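You operate a simulated robot arm through the tools that you are given. There is no shell and no other tool. Be economical: measure what you need, move in short steps, check, and stop when the job is done.

You run a simulated two-armed robot. Do the job below in one go: nothing can be reset, and whatever is moved stays where it is left.

Task
Wax the end anchor plate, close the tin, fit the orange anchor bar and turn the knob to TIGHT.
Fine: wax from the open wax tin before the bar goes over the pegs; wax dabber back on the seam bench. Set down upright: wax dabber. A coat counts when it lies all over at full strength: go over it till it gets no stronger.

The check looks at the end state, three seconds after you hand in, the way a careful person would. Anything else that was tipped, shoved, dropped, spilled or broken makes it a failure.

Robot
Two 7-joint arms with two-finger parallel grippers on one trunk, on a base that drives. Base frame: it is fixed to the floor where the robot stands at the start and does not move with it; the origin is under the middle of the robot, x ahead of it, y to its left, z up. Lengths are in cm, angles in degrees, forces in N, time in s.
The left shoulder is at the start at [-8.2, 11.9, 85.1], the right one opposite. With the tool pointing down near the work surface each hand reaches from about 10 to 50 cm from the robot's upright axis, wherever it stands, measured 20 degrees to its own side. Places, roughly: anchor bar [1625, 0, 100]; clip pole [150, 0, 75]; end anchor [150, 0, 30]; end anchor knob [160, -10, 40]; end anchor plate [150, 0, 50]; post anchor knob [1630, -10, 80]; seam bench [60, 50, 80]. Payload 3.43 kg a hand.
The tool frame of a hand sits at the grasp point between the pads (the TCP): z along the fingers, y along the line on which they close. The tips reach 3 cm beyond it. Largest opening 9.4 cm; finger width 2.8, thickness 1; the body of the gripper, 5 by 9.6 cm, starts 5.5 cm behind the TCP.
Orientation is told as [roll, pitch, yaw] about the base's x, y, z axes, in that order, counted from this pose: with the fingers straight down and closing along the base's y, the tool's x points along the base's -x, its y along +y and its z along -z.

Tools
- The arms move only by the tool arm_command. It takes "left_increments", "right_increments" or both (then of equal length, played together; a hand with none holds still); each is a list of rows, each a list of 6 numbers: the shift along the tool's x, y, z in units of 500 mm (1.0 is 500 mm), then the turn, a rotation vector about the tool's x, y, z in units of 180 degrees (1.0 is 180 degrees). In form: [[tx, ty, tz, rx, ry, rz], ...]. A call has 1 to 10 rows; each row is the pose to reach, as a shift and turn from the pose commanded when the call began, along the tool's axes at that moment. "left_hand" and "right_hand" are, for a hand that has rows, the closure, from 0 (fully open) to 1 (shut), set as the call begins (left out, the last holds). A call with a number of a shift or a turn outside -1 to 1 is refused whole. Rows are played at 5 a second. More than 5 cm and 8.6 degrees between two rows, or a gripper value outside its range, and nothing of the call is played. A pose out of reach is approached as far as the arm can. The call stops where the force on the tool passes 90 N (or 10 N more than at its start, if that is more) or the arm is blocked; 0.2 s more then pass. The fingers move at their own pace (about 15.3 cm/s each) and stop on an object; they squeeze with about 23 N. The grip force told is the motor's: it shows also when the fingers shut on nothing. Time passes only in rows, and 0.2 s behind the last, so rows that repeat a pose let the fingers close. It gives the time, the measured TCP pose, the force on the tool (base axes), the opening and the grip force at its end, in the units of the frame above (readings bear some noise), with the torque about the TCP (base axes, N m) and any sound that the robot's microphone picked up, and new pictures: "show" is both (left out), scene, wrist or none (wrist: the cameras of the hands that moved).
- Cameras (640 x 400 px; columns grow to the right, rows downward): "scene" is now at [2.87, 2.45, 155.95]; the picture's right is [0.31, -0.95, 0.00], its down [-0.73, -0.24, -0.65] and it looks along [0.61, 0.20, -0.76] (base axes); focal length 249 px, centre (320, 200). "left" rides on the left gripper at [7.6, -1.4, -10.2] in its tool frame; the picture's right is [0.18, 0.98, 0.00], its down [-0.75, 0.14, -0.64] and it looks along [-0.63, 0.12, 0.77] (tool axes); focal length 243 px, centre (320, 200). "right" rides on the right gripper at [7.6, 1.4, -10.2] in its tool frame; the picture's right is [-0.18, 0.98, 0.00], its down [-0.75, -0.14, -0.64] and it looks along [-0.63, -0.12, 0.77] (tool axes); focal length 243 px, centre (320, 200). There is no depth. A picture from a camera that has moved, and an enlarged one, comes with that camera's place and axes in the base frame and with its lens.
- raise_lower(by): slides the trunk up (or, below 0, down) by that many cm; the arms and the scene camera ride with it, the base frame stays. It gives what a move gives, with no picture.
- steer(legs): drives the robot by 1 to 6 legs, each [ahead, left, turn to the left] in cm, cm and degrees, along the robot's own axes; the way and the turn of a leg run together, so that a leg with both is an arc; at most 150 cm and 180 degrees a leg. The arms and the cameras ride along, it lands a little off, and it stops where it bumps. It gives what a move gives, and a new picture of the scene camera.
- pan_tilt(pan, tilt): turns the head with the scene camera to pan (to the left, within 143 degrees either way) and tilt (down, from -29 to 69), counted from straight ahead of the robot. It gives what a move gives, and a new picture of the scene camera.
- zoom(camera, box): a new picture of the part [left, top, right, bottom] of that camera's present view, enlarged. No time passes.
- hand_in(): hands the job in; it is judged then, once.

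Go step by step. Nothing tells you exact positions but the pictures and the camera data: compare them with the known pose of the tool, close in by small moves and look again before you grip or let go. The budget is 120 turns and 260 pictures, counting those below and the enlarged ones. Unless the task says otherwise, let go and move clear before handing in, and close with one line.

The tools are called after "Emit:" as a command line: name --argument value ..., lists and objects as JSON in quotes. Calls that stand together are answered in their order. arm_command: Moves the arms, as the interface text tells. Its arguments: {"type":"object","properties":{"left_increments":{"type":"array"},"left_hand":{"type":"number"},"right_increments":{"type":"array"},"right_hand":{"type":"number"},"show":{"type":"string","enum":["both","scene","wrist","none"]}},"required":[]} The other tools are called the same way: raise_lower (by) slides the trunk up or down; steer (legs) drives the base; pan_tilt (pan, tilt) turns the head that bears the scene camera; zoom (camera, box) takes an enlarged picture of a part of a camera's view; hand_in () hands the job in.

At the start:

```text
clock: 0.0
left_tool_pos: [31.44, 29.15, 119.76]
left_tool_rot: [-0.2, -0.1, 0.0]
left_wrist_force: [-0.3, -0.1, 0.1]
left_torque: [0.01, 0.01, -0.04]
left_finger_gap: 9.43
left_grasp_force: 0.1
right_tool_pos: [29.52, -3.5, 111.97]
right_tool_rot: [0.1, 0.0, 0.0]
right_wrist_force: [0.1, -0.4, 0.0]
right_torque: [0.01, 0.02, 0.0]
right_finger_gap: 9.43
right_grasp_force: 0.2
trunk travel left (down, up): [-27.5, 6.0]
robot x, y, heading: [-0.36, 0.01, -0.0]
head pan, tilt: [18.2, 49.8]
```

scene: 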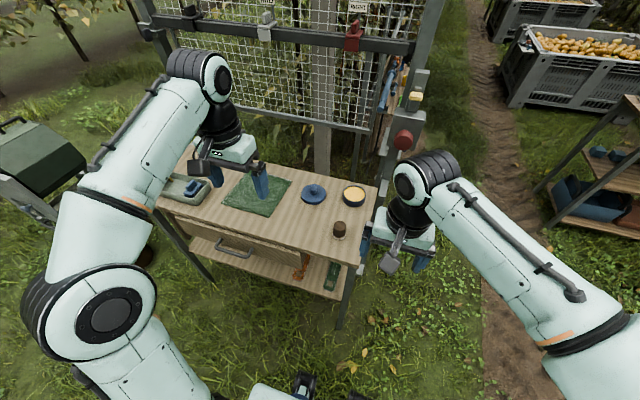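
right: 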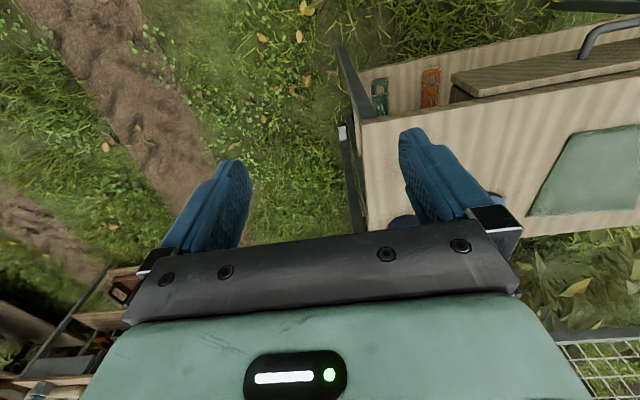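
left: 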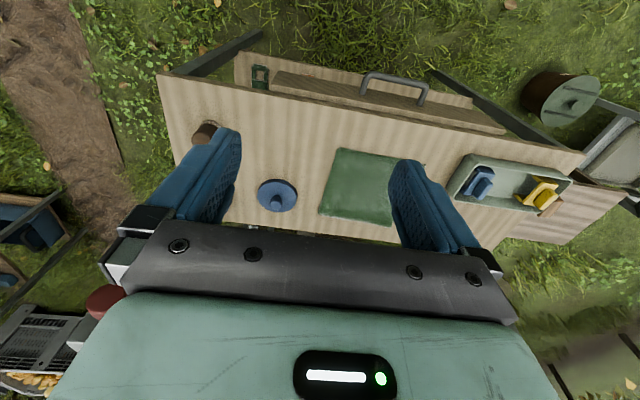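

I see a bench with an open wax tin, its lid, a dabber, and a shelf below it holding green and orange bars. I'll enlarge the views to place these.

Emit:
zoom --camera "scene" --box '[220, 150, 400, 310]'

Emit:
zoom --camera "scene" --box '[330, 0, 490, 180]'

Emit:
pan_tilt --pan 0 --tilt 25

```text
2.50 times, centred on (310, 230) of scene
camera zoom: at [2.87, 2.45, 155.95], right [0.31, -0.95, 0.0], down [-0.73, -0.24, -0.65], along [0.61, 0.2, -0.76], focal length 623 px, centre (345, 125)
```

zoom: 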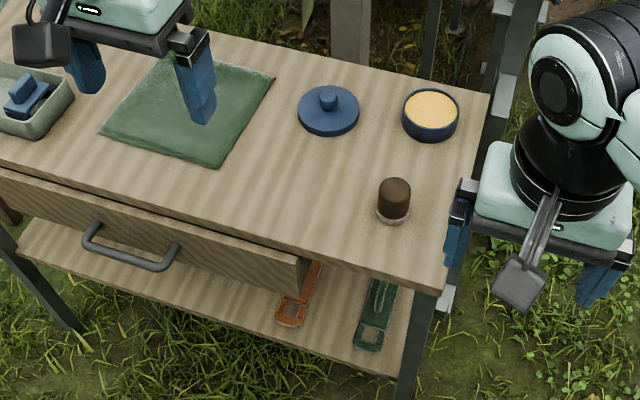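

```text
2.22 times, centred on (410, 90) of scene
camera zoom: at [2.87, 2.45, 155.95], right [0.31, -0.95, 0.0], down [-0.73, -0.24, -0.65], along [0.61, 0.2, -0.76], focal length 554 px, centre (120, 444)
```

zoom: 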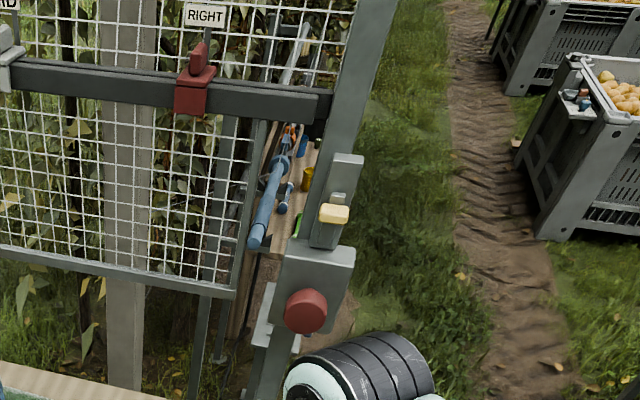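

```text
clock: 0.9
left_tool_pos: [31.39, 29.3, 119.92]
left_tool_rot: [0.0, 0.0, 0.0]
left_wrist_force: [0.3, -0.8, -0.5]
left_torque: [0.03, -0.02, 0.02]
left_finger_gap: 9.41
left_grasp_force: 0.1
right_tool_pos: [29.49, -3.56, 112.02]
right_tool_rot: [0.0, 0.0, 0.0]
right_wrist_force: [0.6, -0.5, -0.1]
right_torque: [0.03, 0.0, 0.02]
right_finger_gap: 9.39
right_grasp_force: 0.0
trunk travel left (down, up): [-27.5, 6.0]
robot x, y, heading: [0.14, -0.12, -0.2]
head pan, tilt: [0.0, 25.0]
camera scene: at [4.75, 0.05, 159.66], right [0.0, -1.0, 0.0], down [-0.42, 0.0, -0.91], along [0.91, 0.0, -0.42], focal length 249 px, centre (320, 200)
```

scene: 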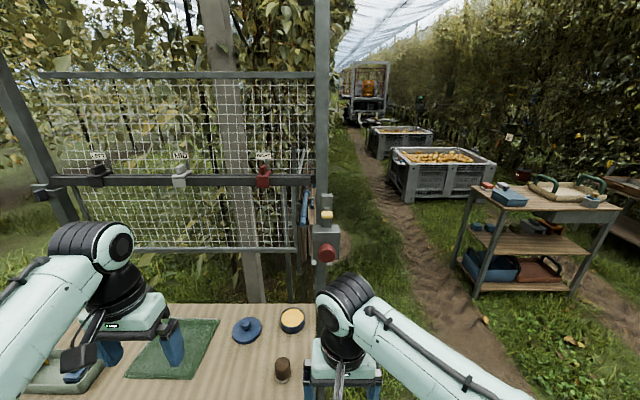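

The post with the red knob looks like the end anchor. I'll enlarge that and the background.

Emit:
zoom --camera "scene" --box '[280, 160, 370, 290]'

Emit:
zoom --camera "scene" --box '[320, 40, 480, 140]'

Emit:
zoom --camera "right" --box '[320, 40, 520, 240]'

```text
3.08 times, centred on (325, 225) of scene
camera zoom: at [4.75, 0.05, 159.66], right [0.0, -1.0, 0.0], down [-0.42, 0.0, -0.91], along [0.91, 0.0, -0.42], focal length 766 px, centre (305, 123)
```

zoom: 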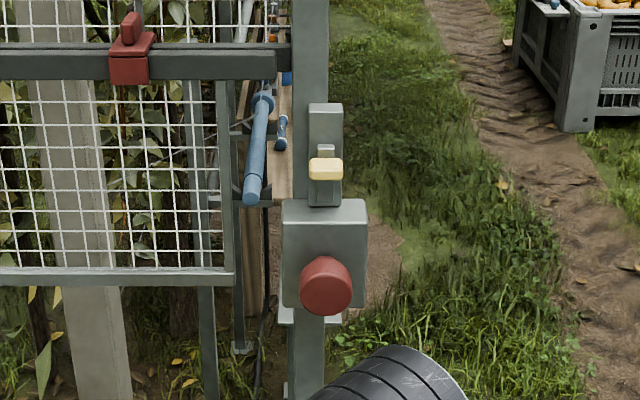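

```text
4.00 times, centred on (400, 90) of scene
camera zoom: at [4.75, 0.05, 159.66], right [0.0, -1.0, 0.0], down [-0.42, 0.0, -0.91], along [0.91, 0.0, -0.42], focal length 996 px, centre (0, 640)
```

zoom: 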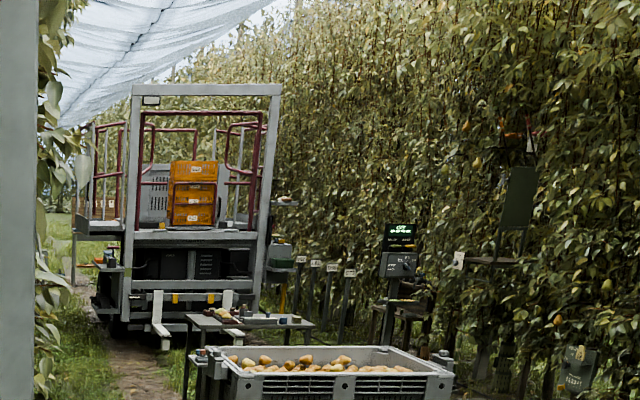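

```text
2.00 times, centred on (420, 140) of right
camera zoom: at [21.9, -2.02, 122.23], right [0.18, 0.98, 0.0], down [0.75, -0.14, 0.64], along [0.63, -0.12, -0.77], focal length 485 px, centre (120, 320)
```

zoom: 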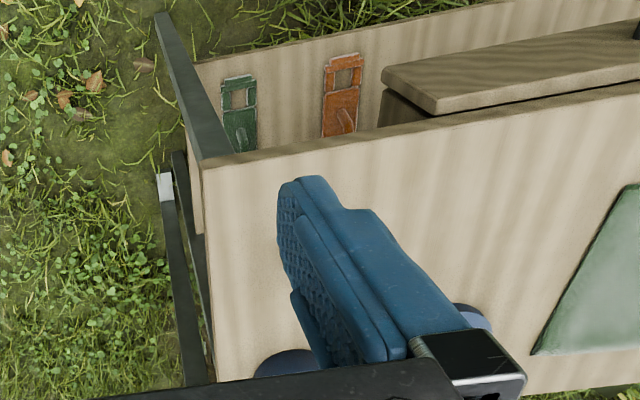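

The orange bar and a green one lie on the shelf under the bench, and the end anchor is further on. I'll drive around the bench's right side to see the anchor and the bench end from close up.

Emit:
steer --legs '[[0, -50, 0], [75, 0, 0]]'

Emit:
pan_tilt --pan 35 --tilt 42

```text
clock: 9.3
left_tool_pos: [105.42, -19.08, 119.9]
left_tool_rot: [0.0, 0.1, 0.7]
left_wrist_force: [0.0, 0.1, 0.2]
left_torque: [0.02, 0.02, -0.01]
left_finger_gap: 9.42
left_grasp_force: 0.0
right_tool_pos: [103.95, -51.84, 111.98]
right_tool_rot: [0.0, 0.0, 0.7]
right_wrist_force: [0.0, -0.1, 0.7]
right_torque: [-0.01, 0.03, -0.01]
right_finger_gap: 9.39
right_grasp_force: 0.1
trunk travel left (down, up): [-27.5, 6.0]
robot x, y, heading: [74.58, -48.52, 0.8]
head pan, tilt: [0.0, 25.0]
camera scene: at [79.09, -48.6, 159.67], right [0.01, -1.0, 0.0], down [-0.42, -0.01, -0.91], along [0.91, 0.01, -0.42], focal length 249 px, centre (320, 200)
```

scene: 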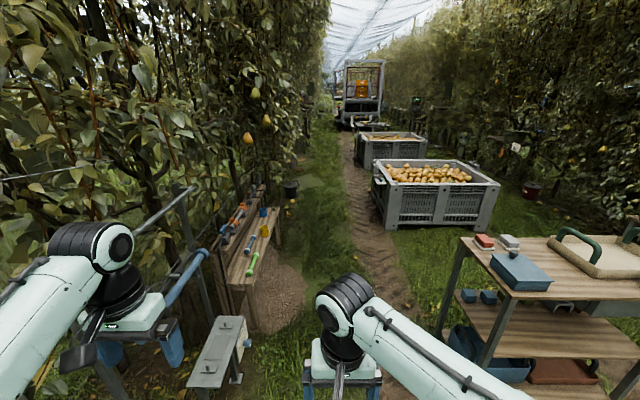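

```text
clock: 10.4
left_tool_pos: [105.44, -19.07, 119.82]
left_tool_rot: [0.0, 0.0, 0.7]
left_wrist_force: [-0.2, 0.1, 0.4]
left_torque: [0.01, -0.01, 0.03]
left_finger_gap: 9.41
left_grasp_force: 0.0
right_tool_pos: [103.83, -51.85, 111.99]
right_tool_rot: [-0.1, 0.0, 0.8]
right_wrist_force: [0.5, -0.9, -0.6]
right_torque: [-0.01, 0.06, 0.0]
right_finger_gap: 9.42
right_grasp_force: 0.1
trunk travel left (down, up): [-27.5, 6.0]
robot x, y, heading: [74.25, -49.08, 0.9]
head pan, tilt: [35.0, 42.0]
camera scene: at [76.66, -43.84, 157.05], right [0.58, -0.81, 0.0], down [-0.54, -0.39, -0.74], along [0.6, 0.43, -0.67], focal length 249 px, centre (320, 200)
```

scene: 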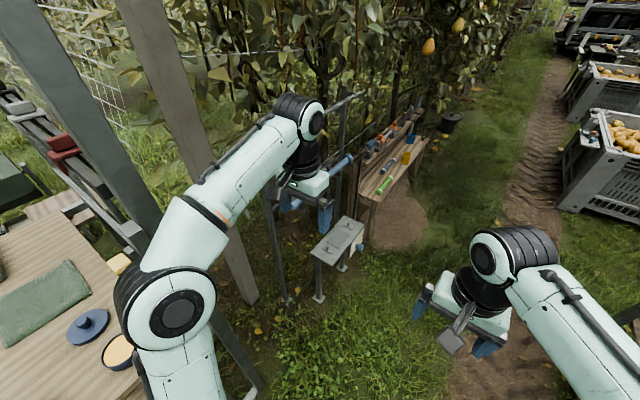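

The end anchor is actually the low grey stand with two pegs. I'll enlarge it and the shelf with clips behind it.

Emit:
zoom --camera "scene" --box '[280, 190, 400, 310]'

Emit:
zoom --camera "scene" --box '[310, 80, 450, 220]'

```text
3.33 times, centred on (340, 250) of scene
camera zoom: at [76.66, -43.84, 157.05], right [0.58, -0.81, 0.0], down [-0.54, -0.39, -0.74], along [0.6, 0.43, -0.67], focal length 830 px, centre (253, 33)
```

zoom: 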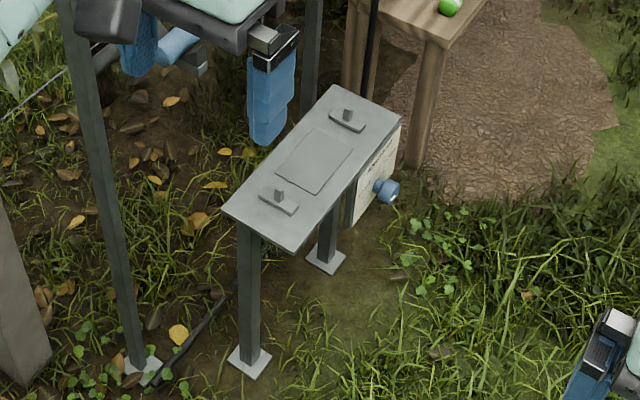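

```text
2.86 times, centred on (380, 150) of scene
camera zoom: at [76.66, -43.84, 157.05], right [0.58, -0.81, 0.0], down [-0.54, -0.39, -0.74], along [0.6, 0.43, -0.67], focal length 712 px, centre (149, 343)
```

zoom: 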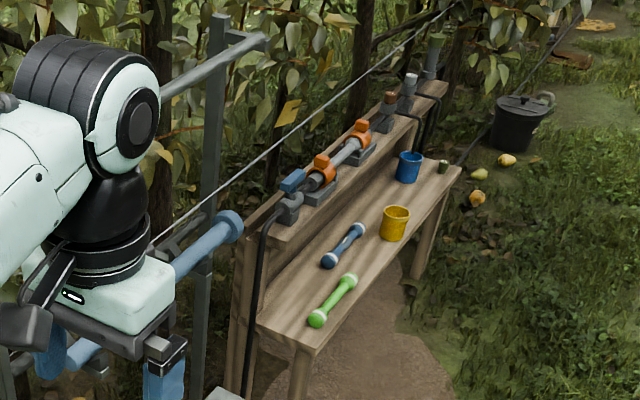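

The plate stands at about x 136–169, y −9…5, z≈50, with pegs near (144,−1) and (163,−1), a patch between them and a knob on the −y face. I'll check the robot's own footprint by looking down, and take a zoom toward the bench.

Emit:
pan_tilt --pan 0 --tilt 69

Emit:
pan_tilt --pan 90 --tilt 55

```text
clock: 11.4
left_tool_pos: [105.39, -19.09, 119.78]
left_tool_rot: [0.0, 0.0, 0.6]
left_wrist_force: [0.7, -0.7, -0.3]
left_torque: [-0.02, -0.03, 0.03]
left_finger_gap: 9.4
left_grasp_force: 0.1
right_tool_pos: [103.95, -51.75, 112.1]
right_tool_rot: [0.0, 0.1, 0.7]
right_wrist_force: [-0.4, 0.5, -1.2]
right_torque: [-0.01, -0.02, 0.04]
right_finger_gap: 9.4
right_grasp_force: 0.0
trunk travel left (down, up): [-27.5, 6.0]
robot x, y, heading: [74.4, -48.57, 0.9]
head pan, tilt: [0.0, 68.8]
camera scene: at [75.46, -48.63, 153.73], right [0.01, -1.0, 0.0], down [-0.93, -0.01, -0.36], along [0.36, 0.0, -0.93], focal length 249 px, centre (320, 200)
```

scene: 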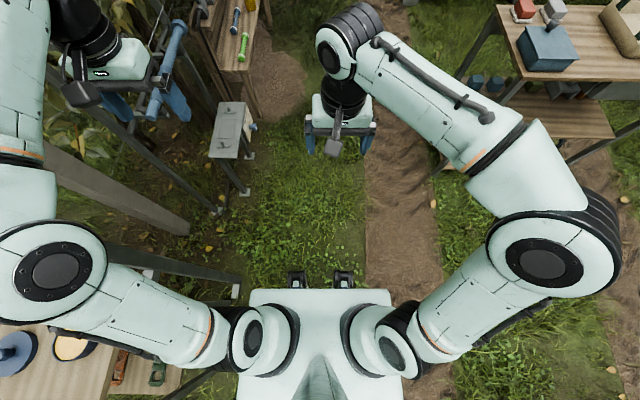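

```text
clock: 13.0
left_tool_pos: [105.47, -19.09, 119.69]
left_tool_rot: [-0.1, 0.0, 0.6]
left_wrist_force: [1.1, 0.9, 0.1]
left_torque: [-0.01, -0.01, 0.01]
left_finger_gap: 9.37
left_grasp_force: 0.1
right_tool_pos: [104.07, -51.83, 111.95]
right_tool_rot: [0.0, 0.0, 0.7]
right_wrist_force: [0.4, -0.4, -0.2]
right_torque: [0.06, 0.01, 0.0]
right_finger_gap: 9.38
right_grasp_force: 0.1
trunk travel left (down, up): [-27.5, 6.0]
robot x, y, heading: [74.76, -48.6, 0.6]
head pan, tilt: [90.0, 55.0]
camera scene: at [69.78, -41.51, 155.27], right [1.0, 0.01, 0.0], down [0.01, -0.82, -0.57], along [-0.01, 0.57, -0.82], focal length 249 px, centre (320, 200)
```

scene: 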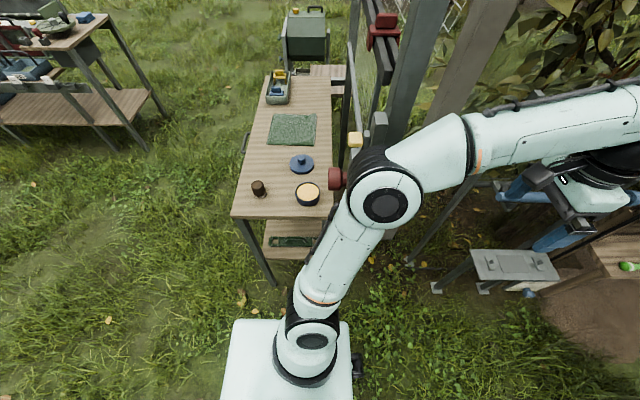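

I now have the bench at z≈83 (front edge x≈39, right end y≈2), tin ≈(64,9), dabber ≈(48,10.5), lid ≈(62.5,24), with a post and red button near (73,−2,108) to avoid. I'll drive round to the bench front.

Emit:
steer --legs '[[0, -15, -0.6], [-68, 0, 0], [0, 87, 0]]'

Emit:
pan_tilt --pan -10 --tilt 55

```text
clock: 25.8
left_tool_pos: [39.12, 50.24, 119.82]
left_tool_rot: [0.0, 0.0, -0.5]
left_wrist_force: [0.1, -0.6, 0.3]
left_torque: [-0.02, 0.01, -0.02]
left_finger_gap: 9.38
left_grasp_force: 0.0
right_tool_pos: [36.76, 17.62, 112.16]
right_tool_rot: [0.0, 0.1, -0.6]
right_wrist_force: [-0.3, 0.3, 0.6]
right_torque: [0.01, 0.01, 0.0]
right_finger_gap: 9.41
right_grasp_force: 0.0
trunk travel left (down, up): [-27.5, 6.0]
robot x, y, heading: [7.58, 21.06, -0.5]
head pan, tilt: [90.0, 55.0]
camera scene: at [2.85, 28.72, 155.27], right [1.0, -0.01, 0.0], down [-0.01, -0.82, -0.57], along [0.01, 0.57, -0.82], focal length 249 px, centre (320, 200)
```

scene: 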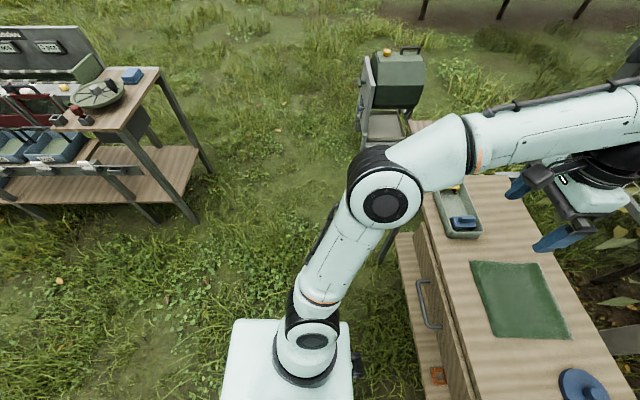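

```text
clock: 27.5
left_tool_pos: [39.04, 50.29, 119.91]
left_tool_rot: [-0.1, 0.0, -0.5]
left_wrist_force: [-1.0, -0.4, 0.3]
left_torque: [0.02, -0.01, 0.0]
left_finger_gap: 9.39
left_grasp_force: 0.0
right_tool_pos: [36.77, 17.71, 112.12]
right_tool_rot: [0.0, 0.1, -0.6]
right_wrist_force: [-0.3, -0.6, -0.3]
right_torque: [0.02, -0.01, -0.01]
right_finger_gap: 9.4
right_grasp_force: 0.1
trunk travel left (down, up): [-27.5, 6.0]
robot x, y, heading: [7.06, 21.33, -0.7]
head pan, tilt: [-10.0, 55.0]
camera scene: at [9.86, 20.19, 155.27], right [-0.18, -0.98, 0.0], down [-0.81, 0.15, -0.57], along [0.56, -0.11, -0.82], focal length 249 px, centre (320, 200)
```

scene: 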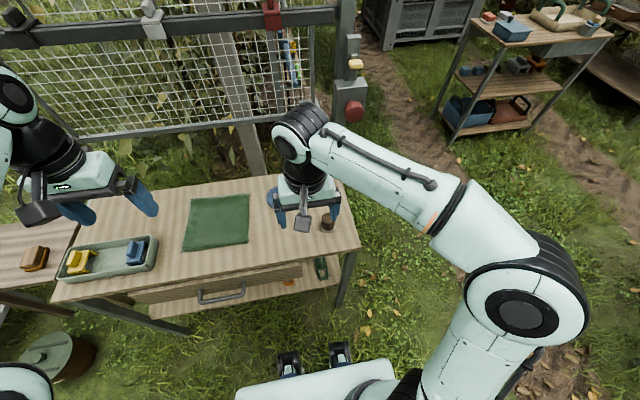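

The route was clear. I'll move in a bit closer to the bench.

Emit:
steer --legs '[[11, 0, 0.6]]'

Emit:
arm_command --right_increments '[[0, 0.06, -0.04, 0, 0, 0], [0, 0.12, -0.08, 0, 0, 0]]' --show "both"

```text
clock: 28.7
left_tool_pos: [48.12, 52.3, 119.76]
left_tool_rot: [-0.1, 0.1, 0.4]
left_wrist_force: [0.1, 0.4, -0.1]
left_torque: [-0.1, 0.01, 0.0]
left_finger_gap: 9.41
left_grasp_force: 0.1
right_tool_pos: [46.35, 19.57, 111.97]
right_tool_rot: [-0.2, 0.1, 0.3]
right_wrist_force: [0.5, 0.8, -0.7]
right_torque: [-0.04, -0.01, -0.03]
right_finger_gap: 9.39
right_grasp_force: 0.0
trunk travel left (down, up): [-27.5, 6.0]
robot x, y, heading: [16.68, 22.76, 0.4]
head pan, tilt: [-10.0, 55.0]
stopped in leg 1: the robot was blocked; the commanded pose is now the measured one
camera scene: at [19.42, 21.9, 155.28], right [-0.17, -0.99, 0.0], down [-0.81, 0.13, -0.57], along [0.56, -0.1, -0.82], focal length 249 px, centre (320, 200)
```

scene: 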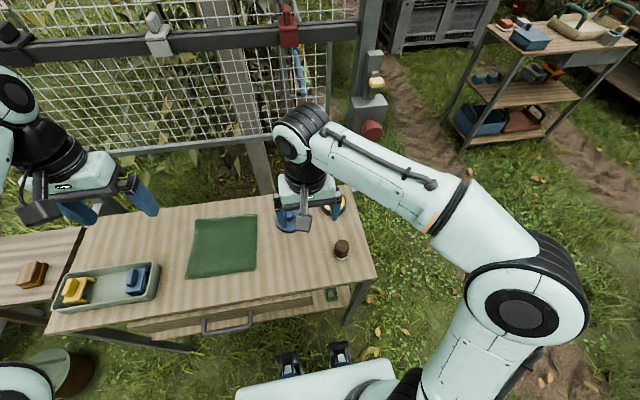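

```text
clock: 29.3
left_tool_pos: [47.9, 52.09, 119.88]
left_tool_rot: [-0.1, 0.1, 0.3]
left_wrist_force: [-0.1, -0.2, 0.1]
left_torque: [-0.02, -0.01, -0.01]
left_finger_gap: 9.39
left_grasp_force: 0.0
right_tool_pos: [46.22, 25.31, 115.97]
right_tool_rot: [-0.1, 0.0, 0.1]
right_wrist_force: [-1.1, -1.1, -0.9]
right_torque: [-0.02, -0.02, -0.01]
right_finger_gap: 9.41
right_grasp_force: 0.1
trunk travel left (down, up): [-27.5, 6.0]
robot x, y, heading: [16.77, 22.77, 0.3]
head pan, tilt: [-10.0, 55.0]
camera scene: at [19.17, 21.69, 155.27], right [-0.17, -0.99, 0.0], down [-0.81, 0.13, -0.57], along [0.57, -0.1, -0.82], focal length 249 px, centre (320, 200)
camera right: at [38.56, 26.89, 126.21], right [0.18, 0.98, 0.0], down [0.75, -0.14, 0.64], along [0.63, -0.12, -0.77], focal length 243 px, centre (320, 200)
```

scene: 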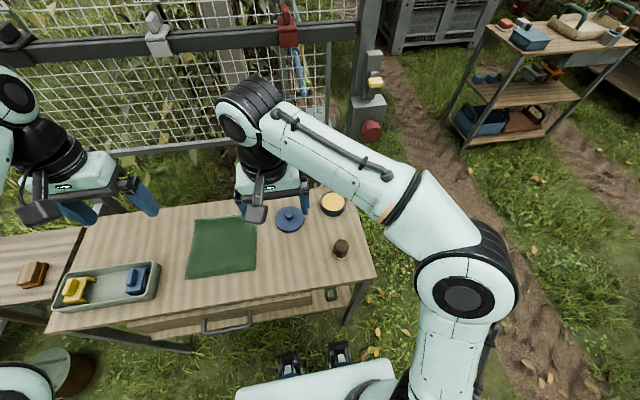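
right: 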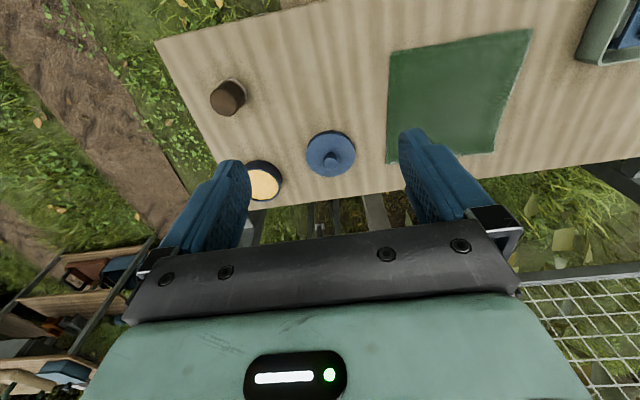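

The bench didn't move when the base touched. I'll back off 2 cm and bring the right hand above the dabber at about (48,10.7).

Emit:
steer --legs '[[-2, 0, 0]]'

Emit:
arm_command --right_increments '[[-0.015, -0.06, 0.05, 0, 0, 0], [-0.03, -0.12, 0.1, 0, 0, 0], [-0.045, -0.18, 0.15, 0, 0, 0], [-0.06, -0.24, 0.2, 0, 0, 0], [-0.076, -0.292, 0.26, 0, 0, 0]]' --show "both"

```text
clock: 30.1
left_tool_pos: [45.98, 51.99, 119.78]
left_tool_rot: [-0.1, 0.1, 0.2]
left_wrist_force: [-0.9, 0.6, 0.2]
left_torque: [-0.01, 0.0, -0.01]
left_finger_gap: 9.39
left_grasp_force: 0.2
right_tool_pos: [44.42, 25.29, 115.84]
right_tool_rot: [-0.1, 0.0, 0.2]
right_wrist_force: [-1.5, -0.4, 0.1]
right_torque: [-0.02, -0.03, -0.07]
right_finger_gap: 9.41
right_grasp_force: 0.0
trunk travel left (down, up): [-27.5, 6.0]
robot x, y, heading: [14.78, 22.42, 0.6]
head pan, tilt: [-10.0, 55.0]
camera scene: at [17.4, 21.51, 155.28], right [-0.17, -0.99, 0.0], down [-0.81, 0.14, -0.57], along [0.56, -0.1, -0.82], focal length 249 px, centre (320, 200)
```

scene: 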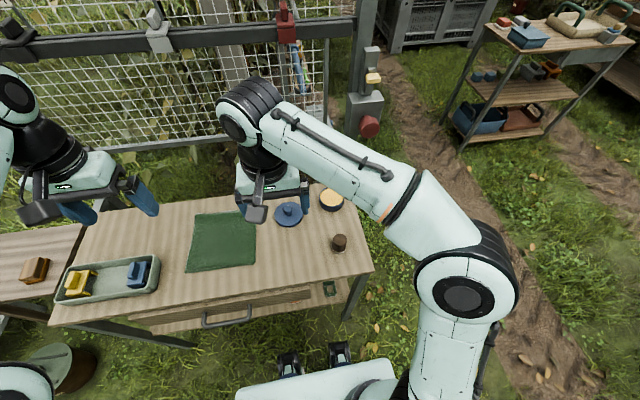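

```text
clock: 31.3
left_tool_pos: [45.97, 51.95, 119.78]
left_tool_rot: [-0.1, 0.0, 0.3]
left_wrist_force: [-0.1, 0.3, 0.2]
left_torque: [-0.04, 0.0, 0.0]
left_finger_gap: 9.38
left_grasp_force: 0.1
right_tool_pos: [48.34, 10.68, 102.94]
right_tool_rot: [0.0, -0.1, 0.3]
right_wrist_force: [0.9, 0.1, 0.0]
right_torque: [-0.03, 0.0, 0.01]
right_finger_gap: 9.38
right_grasp_force: 0.1
trunk travel left (down, up): [-27.5, 6.0]
robot x, y, heading: [14.68, 22.81, 0.6]
head pan, tilt: [-10.0, 55.0]
camera scene: at [17.31, 21.46, 155.27], right [-0.17, -0.99, 0.0], down [-0.81, 0.14, -0.57], along [0.57, -0.09, -0.82], focal length 249 px, centre (320, 200)
camera right: at [40.7, 12.11, 113.23], right [0.18, 0.98, 0.0], down [0.75, -0.14, 0.64], along [0.63, -0.12, -0.77], focal length 243 px, centre (320, 200)
```

scene: 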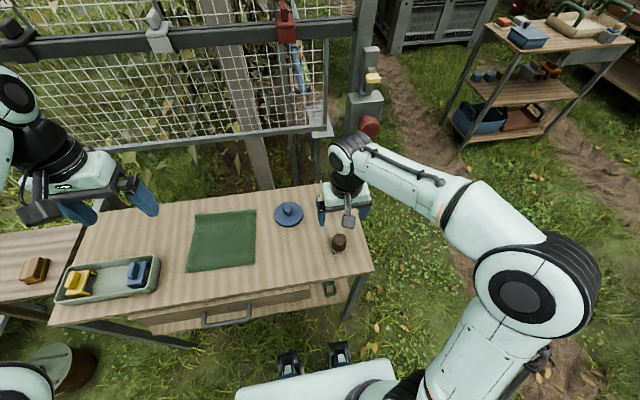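
right: 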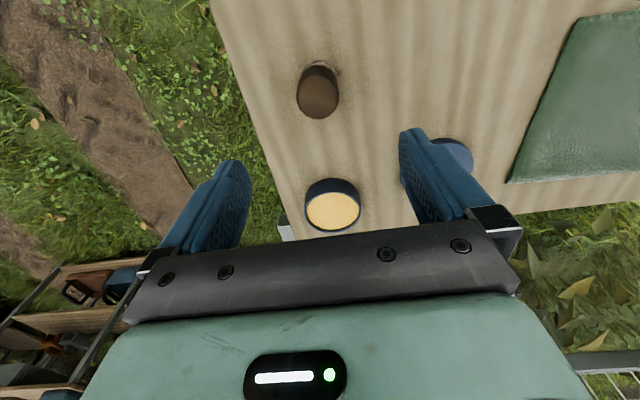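

The dabber lies just under the hand at about (47.6,10.6). I'll descend straddling it, TCP to z≈88.5.

Emit:
arm_command --right_increments '[[0.016, 0, 0.08, 0, 0, 0], [0.016, 0, 0.16, 0, 0, 0], [0.016, 0, 0.23, 0, 0, 0], [0.016, 0, 0.289, 0, 0, 0]]' --show "both"

```text
clock: 32.3
left_tool_pos: [45.96, 51.97, 119.75]
left_tool_rot: [0.0, 0.0, 0.2]
left_wrist_force: [0.1, 0.8, 0.0]
left_torque: [0.02, 0.02, 0.02]
left_finger_gap: 9.4
left_grasp_force: 0.1
right_tool_pos: [47.24, 10.6, 88.71]
right_tool_rot: [-0.2, 0.0, 0.3]
right_wrist_force: [0.3, -1.0, -0.1]
right_torque: [-0.02, -0.04, -0.01]
right_finger_gap: 9.39
right_grasp_force: 0.1
trunk travel left (down, up): [-27.5, 6.0]
robot x, y, heading: [14.54, 22.98, 0.5]
head pan, tilt: [-10.0, 55.0]
camera scene: at [17.32, 21.51, 155.27], right [-0.17, -0.99, 0.0], down [-0.81, 0.14, -0.57], along [0.57, -0.1, -0.82], focal length 249 px, centre (320, 200)
camera right: at [39.64, 12.09, 98.94], right [0.18, 0.98, 0.0], down [0.75, -0.14, 0.64], along [0.63, -0.12, -0.77], focal length 243 px, centre (320, 200)
```

scene: 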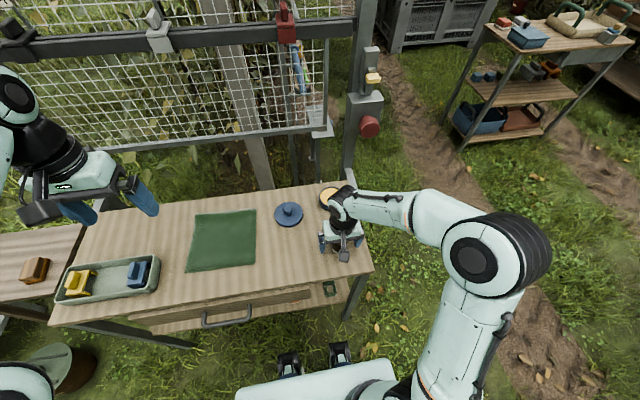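
right: 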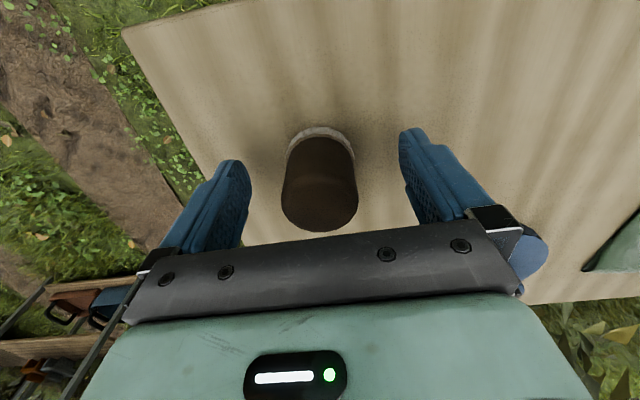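

The dabber is centred between the fingers; I'll close the grip.

Emit:
arm_command --right_increments '[[0, 0, 0, 0, 0, 0], [0, 0, 0, 0, 0, 0], [0, 0, 0, 0, 0, 0]]' --right_hand 1 --show "none"

Emit:
arm_command --right_increments '[[0, 0, -0.08, 0, 0, 0], [0, 0, -0.16, 0, 0, 0], [0, 0, -0.2, 0, 0, 0]]' --show "wrist"

```text
clock: 33.1
left_tool_pos: [45.88, 52.0, 119.73]
left_tool_rot: [-0.1, 0.0, 0.2]
left_wrist_force: [0.0, 0.0, 0.6]
left_torque: [0.04, 0.01, 0.03]
left_finger_gap: 9.4
left_grasp_force: 0.0
right_tool_pos: [47.2, 10.57, 88.71]
right_tool_rot: [-0.1, 0.0, 0.2]
right_wrist_force: [-0.2, -0.1, 0.3]
right_torque: [-0.03, -0.03, 0.01]
right_finger_gap: 4.26
right_grasp_force: 23.1
trunk travel left (down, up): [-27.5, 6.0]
robot x, y, heading: [14.6, 22.84, 0.7]
head pan, tilt: [-10.0, 55.0]
```

```text
clock: 33.9
left_tool_pos: [45.94, 51.98, 119.78]
left_tool_rot: [-0.1, 0.0, 0.2]
left_wrist_force: [0.1, -0.3, 0.3]
left_torque: [-0.01, 0.01, 0.04]
left_finger_gap: 9.38
left_grasp_force: 0.2
right_tool_pos: [47.33, 10.68, 98.42]
right_tool_rot: [-0.1, 0.0, 0.2]
right_wrist_force: [-0.2, -0.1, -0.6]
right_torque: [0.0, -0.01, 0.02]
right_finger_gap: 4.29
right_grasp_force: 22.6
trunk travel left (down, up): [-27.5, 6.0]
robot x, y, heading: [14.54, 22.63, 0.4]
head pan, tilt: [-10.0, 55.0]
camera right: at [39.69, 12.07, 108.81], right [0.18, 0.98, 0.0], down [0.75, -0.14, 0.64], along [0.63, -0.12, -0.77], focal length 243 px, centre (320, 200)
```

right: 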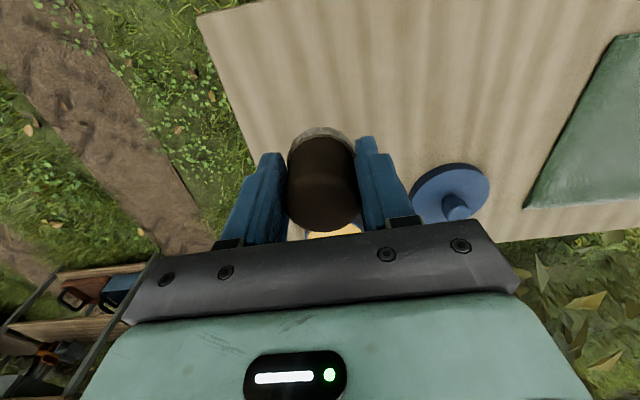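

The dabber is held firmly (bottom ≈5.7 below the TCP). Next I'll carry it over the tin at about (64.6,9.5).

Emit:
arm_command --right_increments '[[-0.09, -0.006, 0, 0, 0, 0], [-0.18, -0.012, 0, 0, 0, 0], [-0.27, -0.018, 0, 0, 0, 0], [-0.345, -0.024, 0, 0, 0, 0]]' --show "both"

```text
clock: 34.9
left_tool_pos: [46.07, 51.96, 119.72]
left_tool_rot: [-0.1, 0.0, 0.2]
left_wrist_force: [0.6, 0.8, -0.7]
left_torque: [0.01, 0.01, 0.01]
left_finger_gap: 9.4
left_grasp_force: 0.0
right_tool_pos: [64.8, 9.53, 98.42]
right_tool_rot: [-0.1, 0.2, 0.2]
right_wrist_force: [0.2, 0.9, -0.7]
right_torque: [-0.01, 0.03, 0.02]
right_finger_gap: 4.26
right_grasp_force: 22.9
trunk travel left (down, up): [-27.5, 6.0]
robot x, y, heading: [14.56, 22.6, 0.5]
head pan, tilt: [-10.0, 55.0]
camera scene: at [17.4, 21.52, 155.27], right [-0.17, -0.99, 0.0], down [-0.81, 0.14, -0.57], along [0.56, -0.1, -0.82], focal length 249 px, centre (320, 200)
camera right: at [57.25, 10.91, 108.72], right [0.18, 0.98, 0.0], down [0.76, -0.14, 0.64], along [0.63, -0.12, -0.77], focal length 243 px, centre (320, 200)
```

scene: 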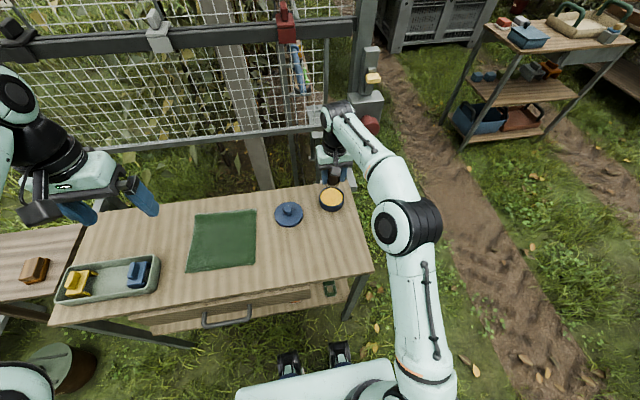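
right: 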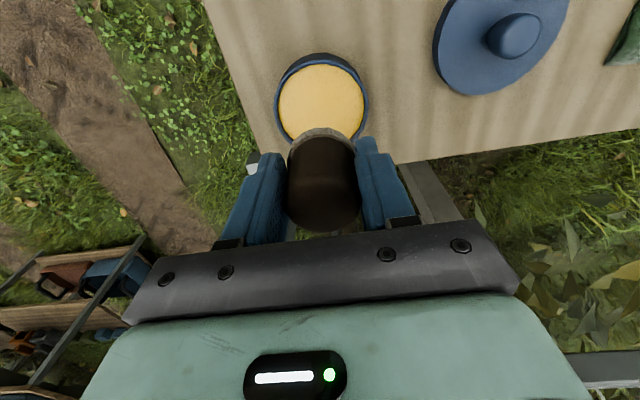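

The tin is centred at ≈(64.3,9.5). I'll lower the dabber toward the wax in small steps, watching the force.

Emit:
arm_command --right_increments '[[0.01, 0, 0.05, 0, 0, 0], [0.01, 0, 0.09, 0, 0, 0], [0.01, 0, 0.11, 0, 0, 0]]' --show "wrist"

```text
clock: 35.7
left_tool_pos: [45.91, 51.9, 119.77]
left_tool_rot: [-0.2, 0.0, 0.2]
left_wrist_force: [-0.2, 0.1, 0.1]
left_torque: [0.01, -0.01, 0.02]
left_finger_gap: 9.39
left_grasp_force: 0.1
right_tool_pos: [64.19, 9.4, 93.02]
right_tool_rot: [-0.1, 0.0, 0.3]
right_wrist_force: [-0.4, -0.4, -0.1]
right_torque: [0.01, 0.02, 0.0]
right_finger_gap: 4.26
right_grasp_force: 22.9
trunk travel left (down, up): [-27.5, 6.0]
robot x, y, heading: [14.49, 22.28, 0.5]
head pan, tilt: [-10.0, 55.0]
camera right: at [56.58, 10.93, 103.25], right [0.18, 0.98, 0.0], down [0.75, -0.14, 0.64], along [0.63, -0.12, -0.77], focal length 243 px, centre (320, 200)
```

right: 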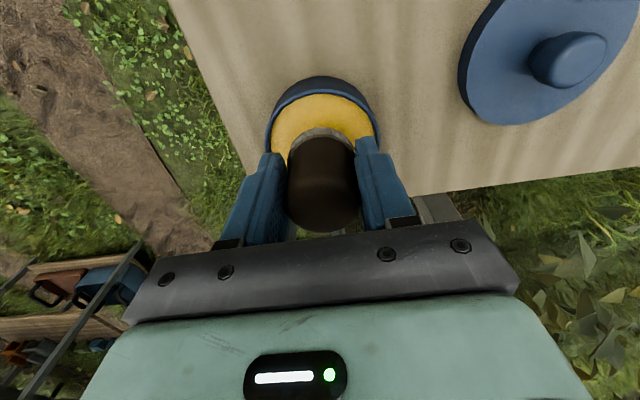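

Emit:
arm_command --right_increments '[[0, 0, 0.01, 0, 0, 0], [0, 0, 0.02, 0, 0, 0], [0, 0, 0.03, 0, 0, 0]]' --show "wrist"

```text
clock: 36.5
left_tool_pos: [45.95, 52.0, 119.74]
left_tool_rot: [-0.1, 0.0, 0.2]
left_wrist_force: [0.4, 0.1, 0.0]
left_torque: [-0.01, 0.03, -0.01]
left_finger_gap: 9.42
left_grasp_force: 0.1
right_tool_pos: [64.18, 9.48, 91.63]
right_tool_rot: [0.0, -0.2, 0.3]
right_wrist_force: [0.9, -1.5, 6.2]
right_torque: [0.03, 0.0, 0.0]
right_finger_gap: 4.28
right_grasp_force: 22.8
trunk travel left (down, up): [-27.5, 6.0]
robot x, y, heading: [14.83, 22.72, 0.5]
head pan, tilt: [-10.0, 55.0]
camera right: at [56.49, 10.95, 101.8], right [0.18, 0.98, 0.0], down [0.75, -0.14, 0.65], along [0.63, -0.12, -0.76], focal length 243 px, centre (320, 200)
```

right: 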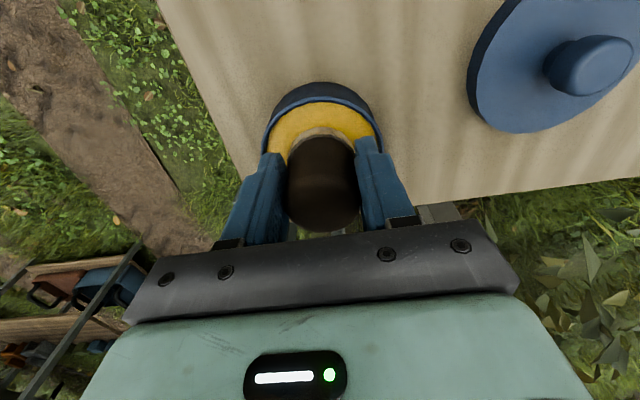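

Contact with the wax at ~6 N. I'll dwell with a slight twist to load it, then lift.

Emit:
arm_command --right_increments '[[0, 0, 0.004, 0, 0, 0.04], [0, 0, 0.004, 0, 0, 0], [0, 0, 0.004, 0, 0, -0.04], [0, 0, 0.004, 0, 0, 0], [0, 0, 0.004, 0, 0, 0], [0, 0, -0.04, 0, 0, 0], [0, 0, -0.12, 0, 0, 0], [0, 0, -0.2, 0, 0, 0]]' --show "wrist"

Emit:
zoom --camera "right" --box '[240, 60, 400, 240]'

```text
clock: 38.3
left_tool_pos: [45.99, 52.02, 119.84]
left_tool_rot: [-0.1, 0.1, 0.3]
left_wrist_force: [-0.1, -0.2, 0.1]
left_torque: [0.0, 0.01, -0.02]
left_finger_gap: 9.42
left_grasp_force: 0.0
right_tool_pos: [64.01, 9.39, 101.34]
right_tool_rot: [-0.1, 0.1, 0.2]
right_wrist_force: [-0.2, 0.2, 0.0]
right_torque: [0.04, -0.02, 0.02]
right_finger_gap: 4.25
right_grasp_force: 23.4
trunk travel left (down, up): [-27.5, 6.0]
robot x, y, heading: [14.83, 22.71, 0.6]
head pan, tilt: [-10.0, 55.0]
camera right: at [56.45, 10.95, 111.66], right [0.18, 0.98, 0.0], down [0.76, -0.14, 0.64], along [0.63, -0.12, -0.77], focal length 243 px, centre (320, 200)
```

right: 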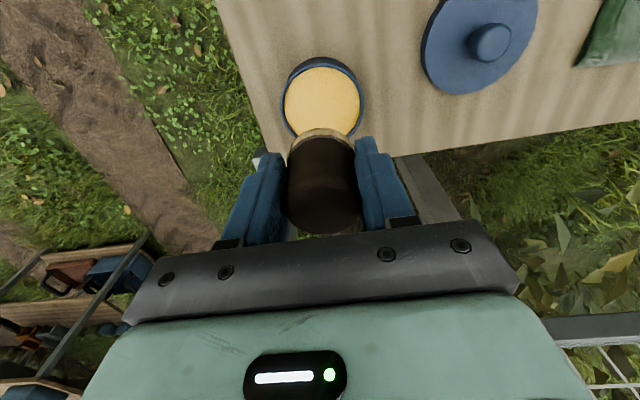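

```text
2.22 times, centred on (320, 150) of right
camera zoom: at [56.45, 10.95, 111.66], right [0.18, 0.98, 0.0], down [0.76, -0.14, 0.64], along [0.63, -0.12, -0.77], focal length 539 px, centre (320, 311)
```

zoom: 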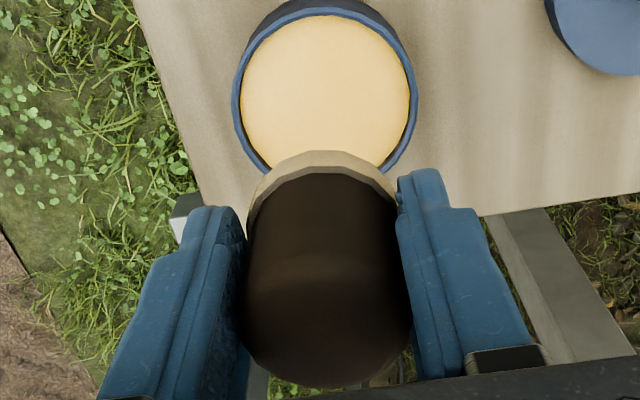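

The pad is yellowed, so it is loaded. I'll retract the hand and drive to the end anchor via the open lane, facing +y.

Emit:
arm_command --right_increments '[[0.09, -0.01, -0.02, 0, 0, 0], [0.18, -0.02, -0.04, 0, 0, 0], [0.27, -0.03, -0.06, 0, 0, 0], [0.36, -0.04, -0.08, 0, 0, 0]]' --show "none"

Emit:
steer --legs '[[-18, 0, 0], [0, -83, 0], [140, 0, 0], [0, 0, 90]]'

Emit:
pan_tilt --pan -5 --tilt 58

```text
clock: 39.3
left_tool_pos: [45.84, 51.95, 119.9]
left_tool_rot: [-0.1, 0.1, 0.2]
left_wrist_force: [-0.1, 0.6, 0.2]
left_torque: [-0.01, -0.03, -0.02]
left_finger_gap: 9.41
left_grasp_force: 0.0
right_tool_pos: [46.19, 7.62, 105.34]
right_tool_rot: [-0.1, -0.1, 0.2]
right_wrist_force: [-0.6, -0.8, -0.9]
right_torque: [-0.02, -0.02, -0.01]
right_finger_gap: 4.28
right_grasp_force: 23.0
trunk travel left (down, up): [-27.5, 6.0]
robot x, y, heading: [14.86, 22.47, 0.5]
head pan, tilt: [-10.0, 55.0]
```

```text
clock: 58.3
left_tool_pos: [105.94, -25.35, 119.82]
left_tool_rot: [-0.1, 0.0, 92.2]
left_wrist_force: [-0.3, -0.2, -0.1]
left_torque: [0.02, -0.04, 0.01]
left_finger_gap: 9.42
left_grasp_force: 0.1
right_tool_pos: [150.22, -23.43, 105.44]
right_tool_rot: [-0.1, 0.0, 92.2]
right_wrist_force: [0.5, 0.4, -2.0]
right_torque: [0.01, 0.03, 0.04]
right_finger_gap: 4.25
right_grasp_force: 22.9
trunk travel left (down, up): [-27.5, 6.0]
robot x, y, heading: [136.65, -55.62, 92.4]
head pan, tilt: [-10.0, 55.0]
camera scene: at [137.33, -52.88, 155.27], right [0.99, -0.13, 0.0], down [-0.11, -0.81, -0.57], along [0.08, 0.57, -0.82], focal length 249 px, centre (320, 200)
```

scene: 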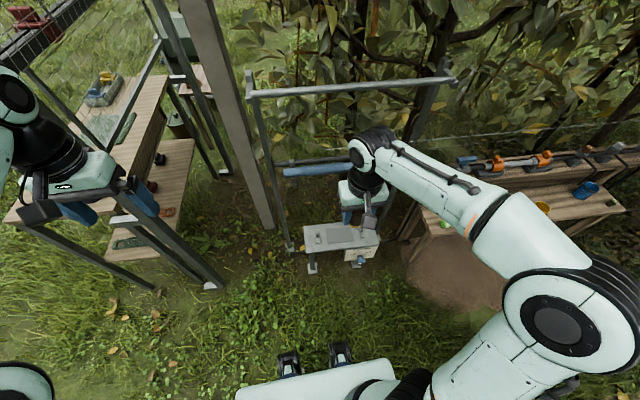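

```text
clock: 59.0
left_tool_pos: [106.0, -25.42, 119.86]
left_tool_rot: [-0.1, 0.0, 92.2]
left_wrist_force: [0.6, 0.2, 0.1]
left_torque: [0.01, -0.01, 0.03]
left_finger_gap: 9.41
left_grasp_force: 0.0
right_tool_pos: [150.14, -23.36, 105.3]
right_tool_rot: [-0.1, -0.1, 92.1]
right_wrist_force: [-0.7, -0.2, 0.1]
right_torque: [0.0, -0.02, 0.0]
right_finger_gap: 4.26
right_grasp_force: 23.0
trunk travel left (down, up): [-27.5, 6.0]
robot x, y, heading: [136.18, -55.51, 92.2]
head pan, tilt: [-5.0, 58.0]
camera scene: at [136.7, -53.14, 154.9], right [1.0, -0.05, 0.0], down [-0.04, -0.85, -0.53], along [0.02, 0.53, -0.85], focal length 249 px, centre (320, 200)
```

scene: 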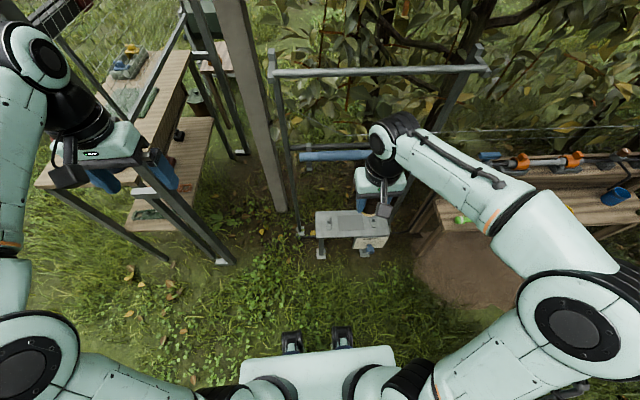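

The anchor is ahead. I'll move closer, lower the trunk, then look again.

Emit:
steer --legs '[[16, 0, -2]]'

Emit:
raise_lower --by -27

Emit:
pan_tilt --pan -10 --tilt 60

Emit:
zoom --camera "right" --box '[0, 0, 640, 400]'

```text
clock: 60.4
left_tool_pos: [106.47, -8.47, 119.73]
left_tool_rot: [-0.1, 0.0, 90.3]
left_wrist_force: [-0.3, 0.0, -0.1]
left_torque: [0.02, -0.01, 0.01]
left_finger_gap: 9.39
left_grasp_force: 0.0
right_tool_pos: [150.95, -8.07, 105.34]
right_tool_rot: [-0.1, 0.0, 90.4]
right_wrist_force: [-0.3, 0.2, -1.3]
right_torque: [-0.02, 0.01, 0.02]
right_finger_gap: 4.23
right_grasp_force: 22.9
trunk travel left (down, up): [-27.5, 6.0]
robot x, y, heading: [135.96, -39.5, 90.6]
head pan, tilt: [-5.0, 58.0]
camera scene: at [136.37, -37.2, 154.89], right [1.0, -0.08, 0.0], down [-0.07, -0.85, -0.53], along [0.04, 0.53, -0.85], focal length 249 px, centre (320, 200)
```

scene: 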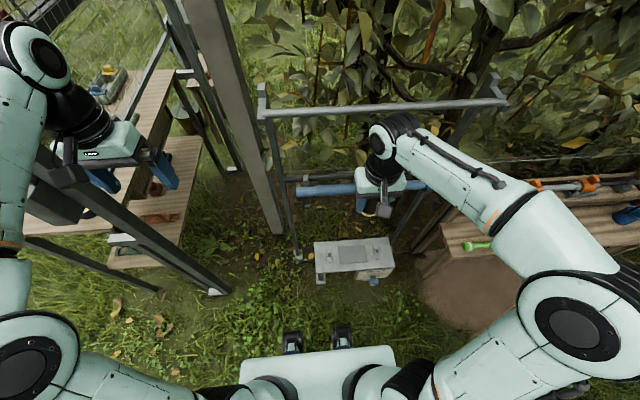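

```text
clock: 63.2
left_tool_pos: [106.56, -8.46, 92.82]
left_tool_rot: [-0.1, 0.0, 90.3]
left_wrist_force: [0.1, 0.1, -0.1]
left_torque: [-0.02, 0.02, 0.01]
left_finger_gap: 9.4
left_grasp_force: 0.0
right_tool_pos: [150.87, -8.09, 78.37]
right_tool_rot: [-0.1, 0.0, 90.4]
right_wrist_force: [-0.9, -0.3, -1.0]
right_torque: [0.02, 0.01, 0.01]
right_finger_gap: 4.26
right_grasp_force: 23.1
trunk travel left (down, up): [-0.5, 33.0]
robot x, y, heading: [135.7, -39.63, 90.5]
head pan, tilt: [-5.0, 58.0]
```

```text
clock: 63.8
left_tool_pos: [106.53, -8.36, 92.98]
left_tool_rot: [-0.1, 0.0, 90.3]
left_wrist_force: [-0.2, 0.3, -0.1]
left_torque: [0.01, 0.02, -0.01]
left_finger_gap: 9.38
left_grasp_force: 0.1
right_tool_pos: [150.81, -8.02, 78.32]
right_tool_rot: [-0.1, 0.0, 90.3]
right_wrist_force: [0.9, -0.4, -0.8]
right_torque: [0.04, 0.02, 0.0]
right_finger_gap: 4.23
right_grasp_force: 23.8
trunk travel left (down, up): [-0.5, 33.0]
robot x, y, heading: [135.71, -39.97, 90.3]
head pan, tilt: [-10.0, 60.0]
camera scene: at [136.88, -32.64, 127.28], right [0.99, -0.16, 0.0], down [-0.14, -0.85, -0.5], along [0.08, 0.49, -0.87], focal length 249 px, centre (320, 200)
```

scene: 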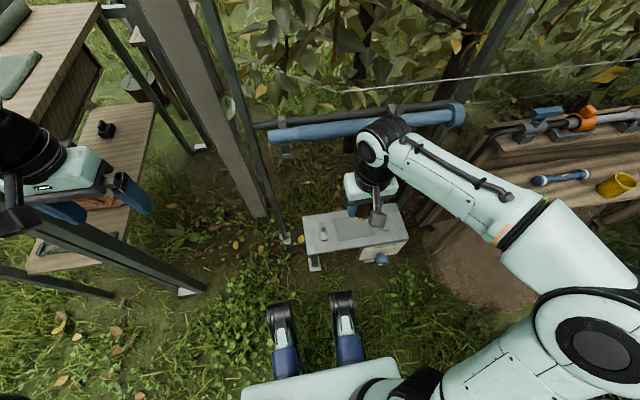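

```text
1.00 times, centred on (320, 200) of right (not enlarged: the box is as wide or as high as the picture)
camera zoom: at [149.45, -15.6, 88.57], right [-0.98, 0.18, 0.0], down [0.14, 0.75, 0.64], along [0.12, 0.63, -0.77], focal length 243 px, centre (320, 200)
```

zoom: 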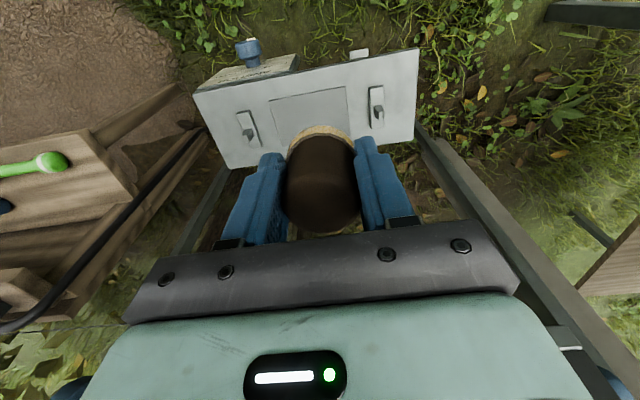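

The plate and its marked patch are visible from above. I'll enlarge for exact placement.

Emit:
zoom --camera "right" --box '[180, 20, 440, 180]'

Emit:
zoom --camera "scene" --box '[290, 180, 430, 280]'

```text
2.46 times, centred on (310, 100) of right
camera zoom: at [149.45, -15.6, 88.57], right [-0.98, 0.18, 0.0], down [0.14, 0.75, 0.64], along [0.12, 0.63, -0.77], focal length 597 px, centre (345, 446)
```

zoom: 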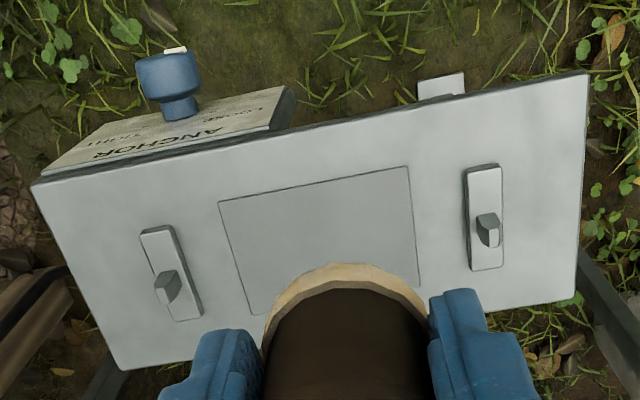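

```text
4.00 times, centred on (360, 230) of scene
camera zoom: at [136.88, -32.64, 127.28], right [0.99, -0.16, 0.0], down [-0.14, -0.85, -0.5], along [0.08, 0.49, -0.87], focal length 996 px, centre (160, 80)
```

zoom: 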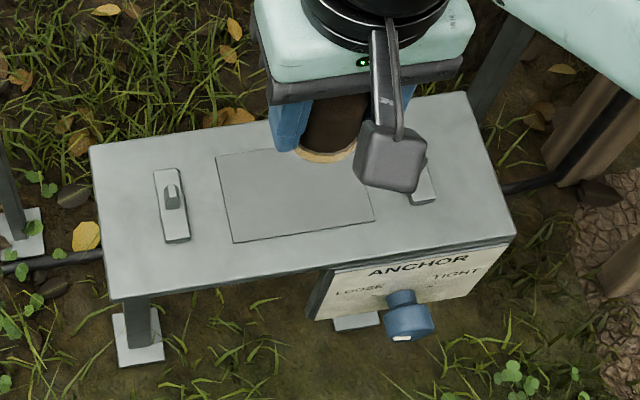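

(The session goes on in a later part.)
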